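You operate a simulated robot arm through the tools that you are given. There is no shell and no other tool. Be economical: measure what you need, move in short steps, check, and stop when the job is done.

Carry out the task below with a simulated robot arm. There is one attempt and no reset: what you move stays moved.

TASK
Close the sideboard drawer.

It is judged by the outcome, as a careful person would: the job done as asked, and still so three seconds after it is handed in. It fails if anything else is knocked over, pushed out of place, dropped, spilled or broken.

THE ROBOT
A 6-joint arm with a two-finger parallel gripper, fixed in place. Base frame: the origin is at the foot of the arm, x ahead of it, y to its left, z up. Lengths are in mm, angles in rad, forces in N, time in s.
Its first joint turns from -1.152 to 1.152 rad. Payload 2.9 kg.
Tool frame: the origin (TCP) lies between the finger pads and is the grasp point; the fingertips stand 30 mm ahead of it; z points along the fingers, y is the line along which they close. The gripper opens to 110 mm. The fingers are 20 mm wide and 10 mm thick; the gripper's body (48 by 112 mm) begins 55 mm behind the TCP.
Orientation is that of the tool frame in the base frame, as a unit quaternion [w, x, y, z]. With the fingers straight down and closing along the base's y, the tool's x points along the base's -x, its y along +y and its z along -z.

THE INTERFACE
- The arm moves only by the tool play_rows. Its argument "commands" is a list that holds one entry, the list of rows, each a list of 7 numbers: the turn, a rotation vector about the tool's x, y, z in rad, then the shift along the tool's x, y, z in mm, then the closure, from 0 (fully open) to 1 (shut). In form: [[[ax, ay, az, x, y, z, claw], ...]]. A call has 1 to 10 rows; each row shifts and turns the commanded pose from where the row before left it, along the tool's axes as they then stand. A row lasts 0.2 s, in which the tool goes at most 50 mm and 0.15 rad; a call with a longer step from one row to the next is refused whole, and so is a gripper value outside its range. A pose out of reach is approached as far as the arm can. The call stops where the force on the tool passes 40 N (or 10 N more than at its start, if that is more) or the arm is blocked; 0.2 s more then pass. The fingers move at their own pace (about 108 mm/s each) and stop on an object; they squeeze with about 42 N. The grip force told is the motor's: it shows also when the fingers shut on nothing. Time passes only in rows, and 0.2 s behind the last, so rows that do not move let the fingers close. It gives the time, the measured TCP pose, the force on the tool (base axes), the opening and the grip force at its end, in the units of the frame above (readings bear some noise).
- Cameras (640 x 400 px; columns grow to the right, rows downward): "scene" is fixed at [67.2, 423.9, 1378.8]; the picture's right is [-0.85, -0.53, 0.00], its down [-0.35, 0.55, -0.76] and it looks along [0.40, -0.64, -0.65] (base axes); focal length 334 px, centre (320, 200). "wrist" rides on the gripper at [-36, 0, -57] in the tool frame; the picture's right is [0.00, -1.00, 0.00], its down [0.97, 0.00, -0.24] and it looks along [0.24, 0.00, 0.97] (tool axes); focal length 218 px, centre (320, 200).
- capture(camera): a new picture of that camera. No time passes.
- measure_at(camera, pixels): there is no depth. For up to 12 entries [column, row, z] of the newest picture of that camera ("zoom" is the newest enlarged one), the place [x, y] in the base frame at which the ray of that pixel passes the height z, good to about 3 mm, but the place of the scene camera against the robot may be out by one fixed shift of up to 12 mm in any direction. No time passes.
- inspect(camera, box): a new picture of the part [left, top, right, bottom] of that camera's present view, enlarged. No time passes.
- sign_off(): hands the job in; it is judged then, once.

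Work in short steps. Measure before you move; look again where a grasp or a placing could have gone wrong, and mend it. You have 60 turns and 20 pictures in all, the two below and enlarged ones among them. Open the gripper and draw the arm clear of the work before you hand the job in, unless the task says otherwise; then end with one line.

The tools are called after "Emit:" as a command line: name --argument value ..., lists and objects as JSON in quotes. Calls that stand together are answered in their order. play_rows: Moves the arm, as the interface text tells. Its arguments: {"type":"object","properties":{"commands":{"type":"array"}},"required":["commands"]} The other tools are called the same way: capture (camera) takes a picture; measure_at (camera, pixels) gives the place at which the rays of pixels pass given heights; inspect (camera, box) takes an enlarged picture of a part of a camera's view; sign_off () hands the job in.

At the start:

```text
clock: 0.0
position: [475.8, -54.2, 1032.3]
tool_rot: [0.0, 0.0, 1.0, 0.001]
ft_force: [-0.1, 0.0, 0.6]
opening: 110.1
finger_force: 0.0
```

scene: 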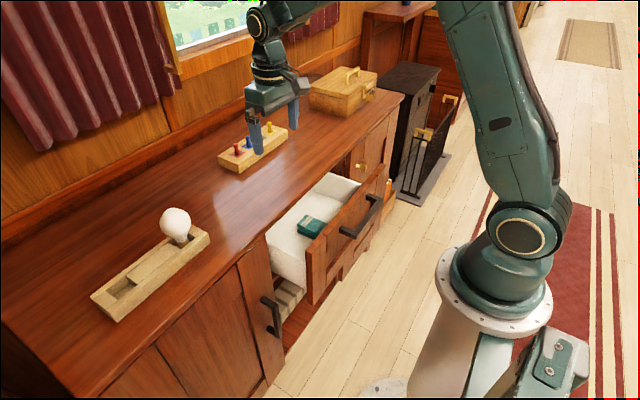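
wrist: 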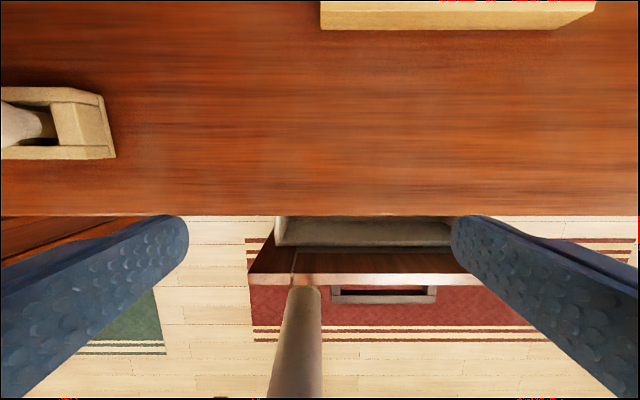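

I see the drawer open toward the robot, with a teal box inside and something light beneath it near (290,295). The wrist view also shows a tan rod. I'll look closer at both before moving.

Emit:
inspect --camera "scene" --box '[220, 140, 420, 300]'

Emit:
inspect --camera "wrist" --box '[200, 200, 480, 400]'

```text
2.50 times, centred on (320, 220) of scene
```

zoom: 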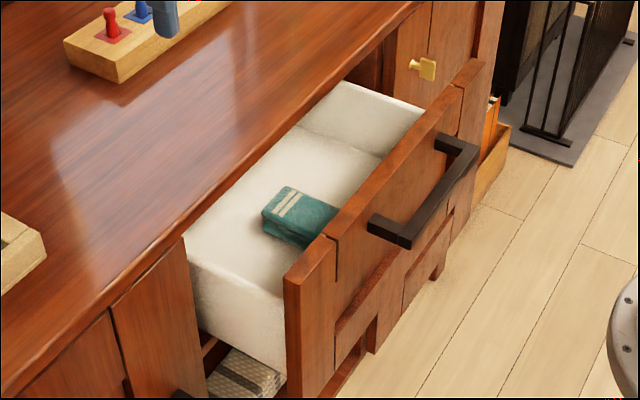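

```text
2.00 times, centred on (340, 300) of wrist
```

zoom: 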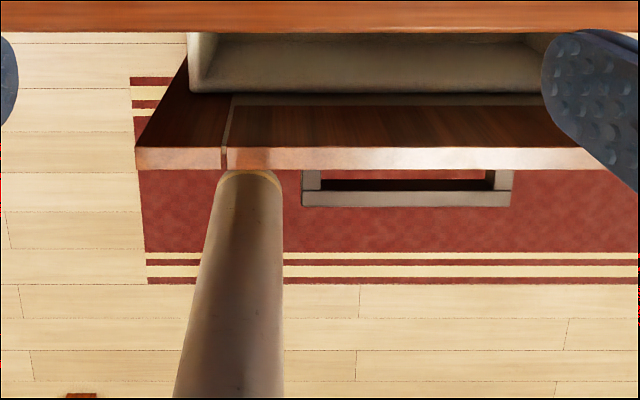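

The tan rod lines up with the arm's own pedestal behind the drawer front, so it isn't an obstacle. Next I'll locate the drawer front's top edge and the handle by measuring them in both views.

Emit:
inspect --camera "scene" --box '[290, 160, 400, 310]'

Emit:
measure_at --camera "wrist" --pixels '[[247.5, 274, 720], [247.5, 274, 680], [333, 289, 680], [333, 289, 640], [333, 289, 600], [437, 289, 680], [437, 289, 640], [437, 289, 600], [333, 303, 640], [333, 303, 600], [360, 216, 745], [360, 216, 720]]'

Emit:
measure_at --camera "scene" --pixels '[[308, 238, 720], [308, 238, 700], [308, 238, 680], [384, 166, 720], [384, 166, 680], [346, 236, 640], [346, 236, 600], [381, 198, 640], [381, 198, 600], [400, 95, 745], [350, 150, 745]]'

```text
2.67 times, centred on (345, 235) of scene
```

zoom: 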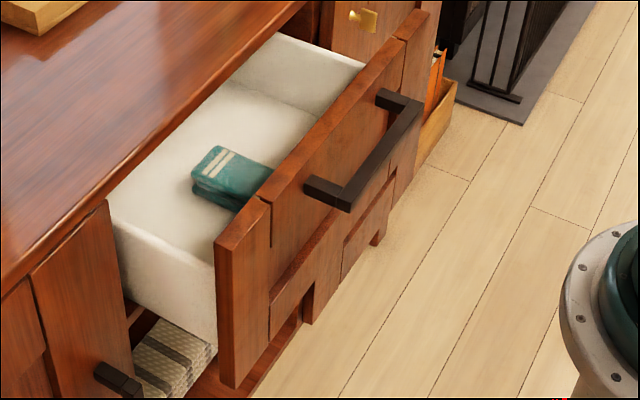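

```text
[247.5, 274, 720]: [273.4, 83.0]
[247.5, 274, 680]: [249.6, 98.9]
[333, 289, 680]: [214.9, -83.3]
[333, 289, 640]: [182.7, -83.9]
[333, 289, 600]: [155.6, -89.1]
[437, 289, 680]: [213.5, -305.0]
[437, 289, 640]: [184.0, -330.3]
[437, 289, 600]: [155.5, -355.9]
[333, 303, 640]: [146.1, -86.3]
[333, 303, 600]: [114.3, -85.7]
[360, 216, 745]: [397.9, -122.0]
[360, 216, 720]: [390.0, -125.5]
```

```text
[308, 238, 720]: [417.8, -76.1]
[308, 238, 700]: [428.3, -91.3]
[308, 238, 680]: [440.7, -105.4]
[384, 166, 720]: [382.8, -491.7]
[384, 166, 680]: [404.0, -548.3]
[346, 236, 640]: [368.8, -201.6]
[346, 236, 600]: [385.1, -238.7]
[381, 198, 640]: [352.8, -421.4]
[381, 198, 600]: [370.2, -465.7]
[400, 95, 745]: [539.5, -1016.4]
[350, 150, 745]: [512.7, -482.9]
```

My enlarged-to-full pixel conversion was off, so I'll re-measure directly in the newest zoom.

Emit:
measure_at --camera "zoom" --pixels '[[216, 243, 720], [216, 243, 680], [240, 250, 720], [240, 250, 690], [430, 10, 720], [348, 211, 680], [348, 211, 640], [348, 211, 600], [421, 104, 640], [421, 104, 600], [110, 195, 745], [270, 40, 745]]'

Emit:
capture --camera "wrist"

```text
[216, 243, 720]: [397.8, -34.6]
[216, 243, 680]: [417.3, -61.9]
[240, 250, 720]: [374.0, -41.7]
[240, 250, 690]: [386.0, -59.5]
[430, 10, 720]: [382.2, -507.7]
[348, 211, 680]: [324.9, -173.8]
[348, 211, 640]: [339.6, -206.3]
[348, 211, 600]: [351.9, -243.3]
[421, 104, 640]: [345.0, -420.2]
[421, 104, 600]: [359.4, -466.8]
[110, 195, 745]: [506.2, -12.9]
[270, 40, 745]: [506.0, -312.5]
```

```text
14 pictures are left
```

wrist: 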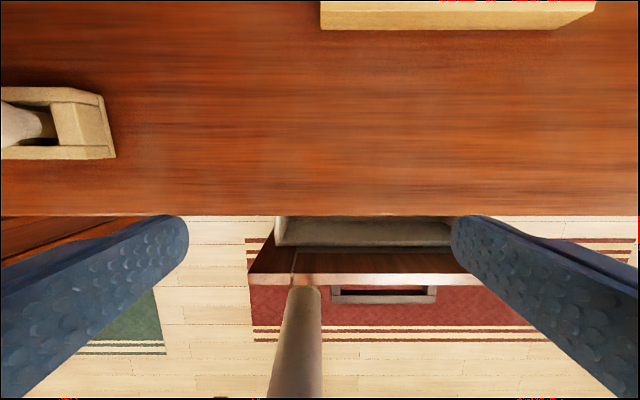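

The two views disagree about the tabletop edge (x≈506 from the scene, ≈398 from the wrist, both at z=745). I'll cross-check the height with the bulb holder and peg block corners.

Emit:
measure_at --camera "wrist" --pixels '[[115, 158, 745], [115, 158, 850], [104, 95, 765], [104, 95, 870], [321, 29, 745], [321, 29, 850], [555, 29, 745], [555, 29, 850], [360, 216, 850], [600, 216, 745], [20, 216, 745]]'

Emit:
measure_at --camera "scene" --pixels '[[209, 243, 745], [209, 243, 850], [197, 226, 765], [197, 226, 870], [237, 173, 745], [237, 173, 850], [287, 139, 745], [287, 139, 850], [266, 233, 850]]'

Emit:
inspect --camera "scene" --box '[80, 100, 320, 250]'

```text
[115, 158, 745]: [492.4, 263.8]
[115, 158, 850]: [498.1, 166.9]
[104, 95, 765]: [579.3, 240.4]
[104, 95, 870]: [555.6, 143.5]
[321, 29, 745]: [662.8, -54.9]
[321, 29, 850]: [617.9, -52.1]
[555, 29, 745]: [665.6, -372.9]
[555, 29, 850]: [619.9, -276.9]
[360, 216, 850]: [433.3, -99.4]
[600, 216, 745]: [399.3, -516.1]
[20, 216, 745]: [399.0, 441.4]
```

```text
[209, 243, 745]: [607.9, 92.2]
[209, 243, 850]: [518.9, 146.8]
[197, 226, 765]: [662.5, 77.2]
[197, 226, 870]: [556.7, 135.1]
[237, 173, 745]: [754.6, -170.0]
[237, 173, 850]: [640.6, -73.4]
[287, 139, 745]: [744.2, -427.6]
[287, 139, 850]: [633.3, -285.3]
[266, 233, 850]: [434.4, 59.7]
```

```text
2.67 times, centred on (200, 175) of scene
```

zoom: 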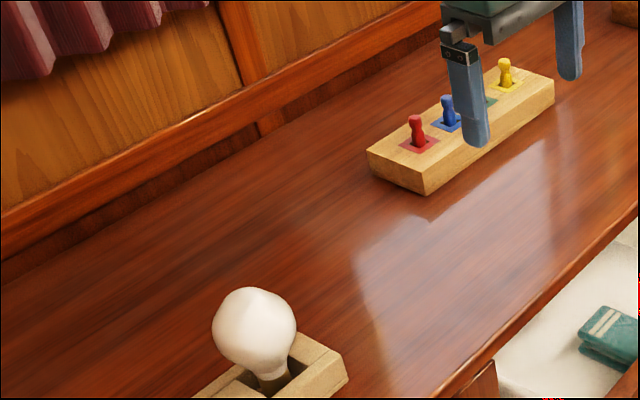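

The views agree if the tabletop is at z≈850 with its edge at x≈434. That puts the drawer front at x≈333, y from 30 to -360, top z≈825, and the handle bar at x≈275, y from -70 to -245, z≈790. I'll close the fingers and move back, staying high, to in front of the handle centre.

Emit:
play_rows --commands '[[[0, 0, 0, 40, -17, 0, 1], [0, 0, 0, 40, -17, 0, 1], [0, 0, 0, 40, -17, 0, 1], [0, 0, 0, 40, -17, 0, 1], [0, 0, 0, 40, -17, 0, 1], [0, 0, 0, 36, -17, 0, 1], [0, 0, 0, 0, 0, 0, 1]]]'

Emit:
capture --camera "wrist"

Emit:
capture --camera "scene"

```text
clock: 1.6
position: [240.7, -157.3, 1030.4]
tool_rot: [0.0, 0.0, 1.0, 0.0]
ft_force: [-0.2, -0.4, 0.2]
opening: 0.2
finger_force: 38.1
```

```text
12 pictures are left
```

wrist: 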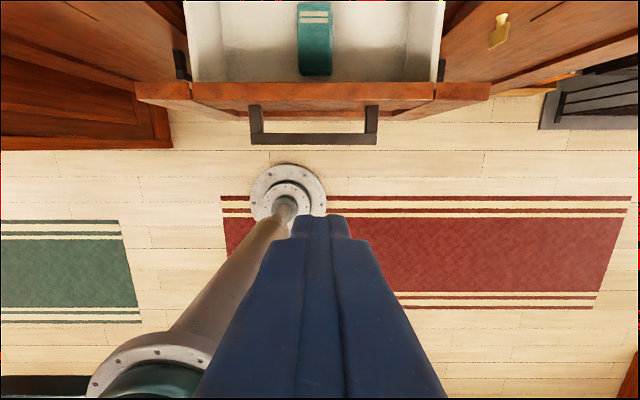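

```text
11 pictures are left
```

scene: 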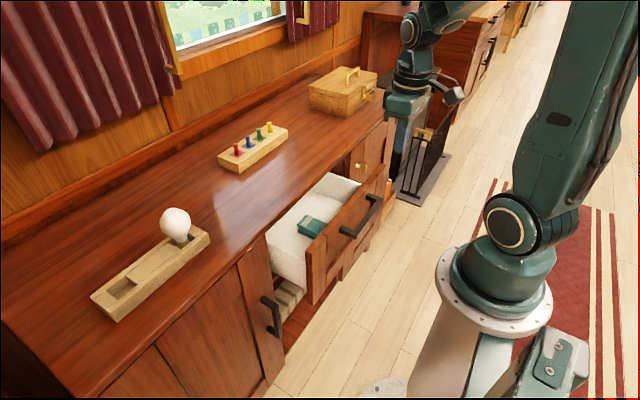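

The wrist now sees the handle (cols 250–377, rows 104–145) and the drawer's top edge. I'll measure both.

Emit:
measure_at --camera "wrist" --pixels '[[250, 145, 800], [377, 145, 800], [250, 145, 760], [377, 145, 760], [314, 132, 800], [314, 132, 760], [135, 97, 825], [490, 97, 825], [314, 100, 825], [500, 30, 760]]'

Emit:
measure_at --camera "scene" --pixels '[[355.5, 239, 800], [355.5, 239, 760], [382.5, 199, 800], [382.5, 199, 760], [349, 233, 800], [349, 233, 760], [315, 304, 700], [315, 304, 650]]'

```text
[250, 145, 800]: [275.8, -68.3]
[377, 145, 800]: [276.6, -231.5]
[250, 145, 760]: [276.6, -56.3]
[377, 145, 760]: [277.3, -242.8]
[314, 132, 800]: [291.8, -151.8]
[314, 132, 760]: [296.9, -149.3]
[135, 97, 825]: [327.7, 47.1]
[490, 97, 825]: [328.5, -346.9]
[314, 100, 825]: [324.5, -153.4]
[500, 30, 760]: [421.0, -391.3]
```

```text
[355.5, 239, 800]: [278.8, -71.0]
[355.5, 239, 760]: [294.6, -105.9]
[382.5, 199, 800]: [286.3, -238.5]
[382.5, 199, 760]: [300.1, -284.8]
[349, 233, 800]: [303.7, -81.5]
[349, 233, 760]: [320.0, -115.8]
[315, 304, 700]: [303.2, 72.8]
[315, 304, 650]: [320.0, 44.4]
```

Handle bar: front face x≈276, y from -69 to -233, top z≈800, so its centre is y≈-151. I'll descend in front of it to TCP z≈797 (tips at 767), with about 20 mm clearance.

Emit:
play_rows --commands '[[[0, 0, 0, 2, 6, 46, 1], [0, 0, 0, 0, 0, 47, 1], [0, 0, 0, 0, 0, 47, 1], [0, 0, 0, 0, 0, 47, 1], [0, 0, 0, 0, 0, 46, 1], [0, 0, 0, 0, 0, 0, 1]]]'

Emit:
capture --camera "wrist"

Emit:
capture --camera "scene"

```text
clock: 3.0
position: [239.6, -146.0, 799.3]
tool_rot: [0.0, 0.0, 1.0, 0.001]
ft_force: [-0.2, 0.3, -0.2]
opening: 0.0
finger_force: 37.4
```

```text
10 pictures are left
```

wrist: 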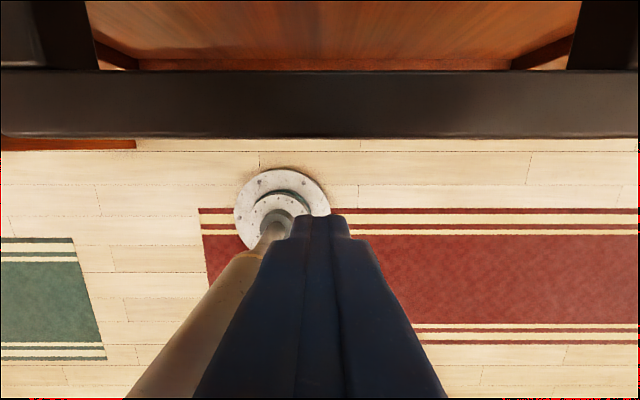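

```text
9 pictures are left
```

scene: 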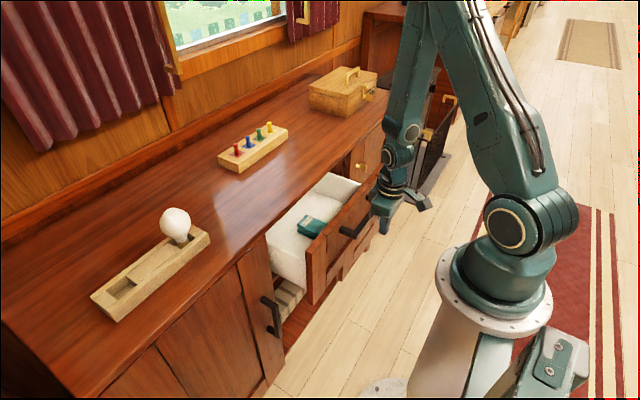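

The fingers are in front of the bar at the right height and the teal box's top is at z≈690, well below the drawer rim. I'll push slowly along +x.

Emit:
play_rows --commands '[[[0, 0, 0, -10, 0, 0, 1], [0, 0, 0, -10, 0, 0, 1], [0, 0, 0, -8, 0, 0, 1], [0, 0, 0, -8, 0, 0, 1], [0, 0, 0, -8, 0, 0, 1], [0, 0, 0, -8, 0, 0, 1], [0, 0, 0, -8, 0, 0, 1], [0, 0, 0, -8, 0, 0, 1]]]'

Emit:
capture --camera "scene"

```text
clock: 4.8
position: [307.3, -150.5, 800.1]
tool_rot: [0.001, -0.001, 1.0, 0.0]
ft_force: [-0.7, 0.5, 0.2]
opening: 0.0
finger_force: 37.6
```

```text
8 pictures are left
```

scene: 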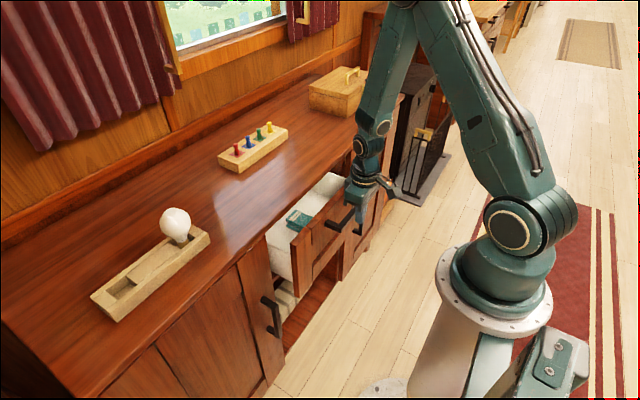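

The drawer is sliding in freely and the box is still in place inside. I'll keep pushing.

Emit:
play_rows --commands '[[[0, 0, 0, -6, 0, 0, 1], [0, 0, 0, -6, 0, 0, 1], [0, 0, 0, -6, 0, 0, 1], [0, 0, 0, -6, 0, 0, 1], [0, 0, 0, -6, 0, 0, 1], [0, 0, 0, -6, 0, 0, 1], [0, 0, 0, -5, 0, 0, 1]]]'

Emit:
capture --camera "scene"

```text
clock: 6.4
position: [347.3, -149.5, 798.9]
tool_rot: [0.0, 0.0, 1.0, 0.0]
ft_force: [-0.3, 0.0, -0.1]
opening: 0.0
finger_force: 37.7
```

```text
7 pictures are left
```

scene: 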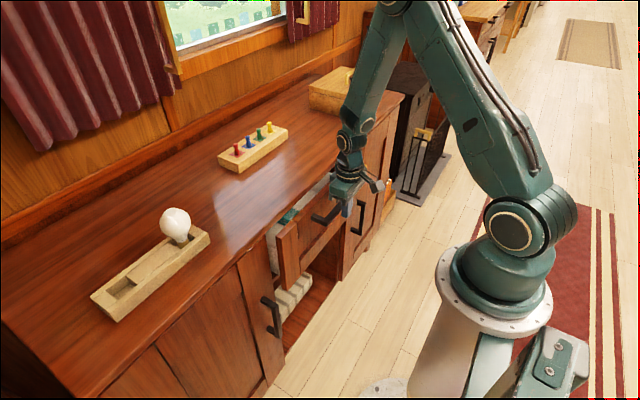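

About 35–40 mm appear to be left, with a gap still visible at (285,220). I'll continue in small steps, and the force limit will stop the push at the end.

Emit:
play_rows --commands '[[[0, 0, 0, -4, 0, 0, 1], [0, 0, 0, -4, 0, 0, 1], [0, 0, 0, -4, 0, 0, 1], [0, 0, 0, -4, 0, 0, 1], [0, 0, 0, -4, 0, 0, 1], [0, 0, 0, -4, 0, 0, 1]]]'

Emit:
inspect --camera "scene" --box '[230, 140, 430, 300]'

```text
clock: 7.8
position: [371.0, -150.9, 799.8]
tool_rot: [0.0, 0.0, 1.0, 0.0]
ft_force: [-1.0, -0.8, 0.5]
opening: 0.0
finger_force: 38.2
```

```text
2.50 times, centred on (330, 220) of scene
```

zoom: 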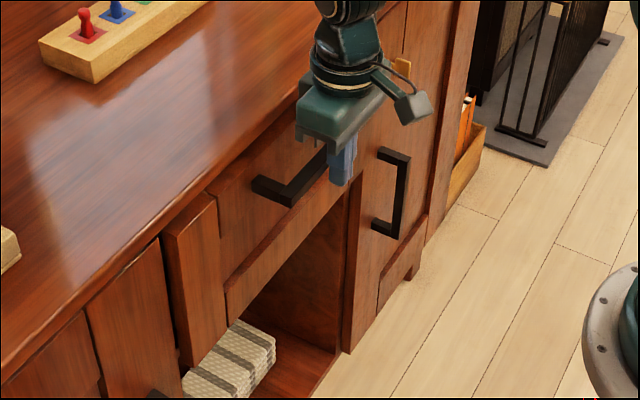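

The panel still stands slightly proud of its neighbours at (205,215) in the zoom. I'll keep going in small steps.

Emit:
play_rows --commands '[[[0, 0, 0, -4, 0, 0, 1], [0, 0, 0, -4, 0, 0, 1], [0, 0, 0, -3, 0, 0, 1], [0, 0, 0, -3, 0, 0, 1], [0, 0, 0, -3, 0, 0, 1]]]'

Emit:
inspect --camera "scene" --box '[230, 140, 430, 300]'

```text
clock: 9.0
position: [385.2, -148.7, 799.4]
tool_rot: [-0.004, 0.001, 1.0, 0.0]
ft_force: [-14.2, -0.5, 4.5]
opening: 0.0
finger_force: 37.6
```

```text
2.50 times, centred on (330, 220) of scene
```

zoom: 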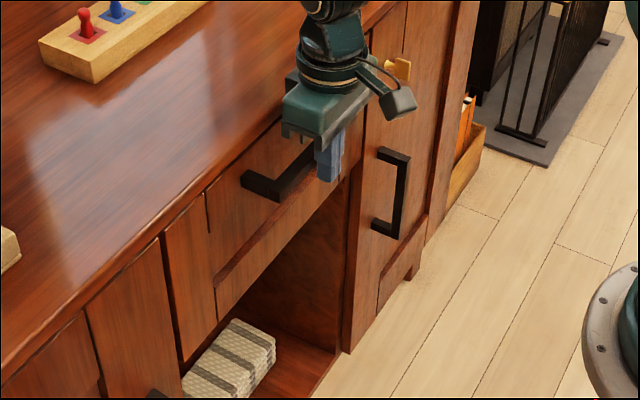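

The panel looks flush and the force has risen to 14 N, so it's probably at the stop. One more small push will confirm it.

Emit:
play_rows --commands '[[[0, 0, 0, -2, 0, 0, 1], [0, 0, 0, -2, 0, 0, 1], [0, 0, 0, 0, 0, 0, 1]]]'

```text
clock: 9.6
position: [385.2, -148.4, 799.3]
tool_rot: [-0.009, 0.001, 1.0, 0.001]
ft_force: [-5.5, -0.9, 1.0]
opening: 0.0
finger_force: 38.0
stopped in row 3: the force on the tool passed its limit (the readings are from after the stop); the commanded pose is now the measured one
```

The drawer is hard against its stop and didn't move any further. I'll back off straight, rise clear and open the gripper.

Emit:
play_rows --commands '[[[0, 0, 0, 15, 0, 0, 1], [0, 0, 0, 40, 0, 0, 1], [0, 0, 0, 45, 0, 0, 1], [0, 0, 0, 30, 0, 0, 1], [0, 0, 0, 0, 0, -45, 1], [0, 0, 0, 0, 0, -48, 0.5], [0, 0, 0, 0, 0, -48, 0], [0, 0, 0, 0, 0, -48, 0], [0, 0, 0, 0, 0, 0, 0]]]'

Emit:
capture --camera "scene"

Emit:
capture --camera "wrist"

```text
clock: 11.6
position: [261.8, -150.7, 988.6]
tool_rot: [-0.009, 0.002, 1.0, 0.002]
ft_force: [-0.1, -0.2, 0.1]
opening: 109.8
finger_force: 0.1
```

```text
4 pictures are left
```

scene: 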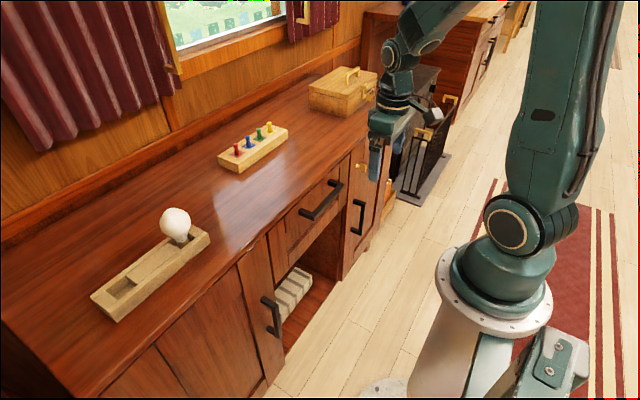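

```text
3 pictures are left
```

wrist: 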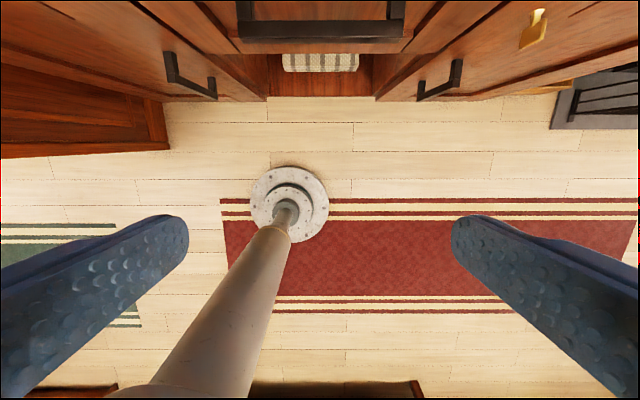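

The drawer looks shut. I'll take a last close look to confirm it's flush.

Emit:
inspect --camera "scene" --box '[240, 150, 390, 270]'

```text
3.33 times, centred on (315, 210) of scene
```

zoom: 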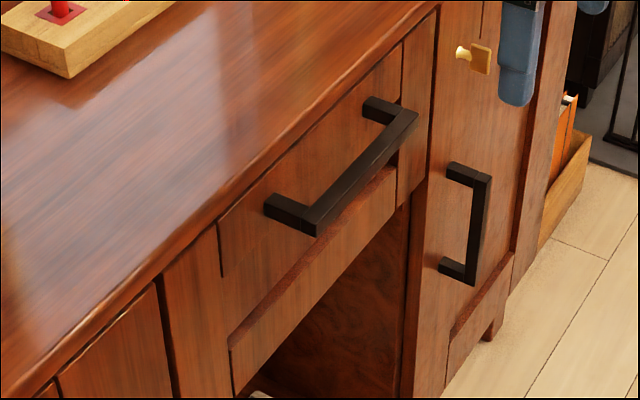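

The drawer is flush with its neighbours, nothing else has moved, and the arm is clear with the gripper open.

Emit:
sign_off

```text
The job is handed in.
```

The sideboard drawer is fully closed, and nothing else was disturbed.
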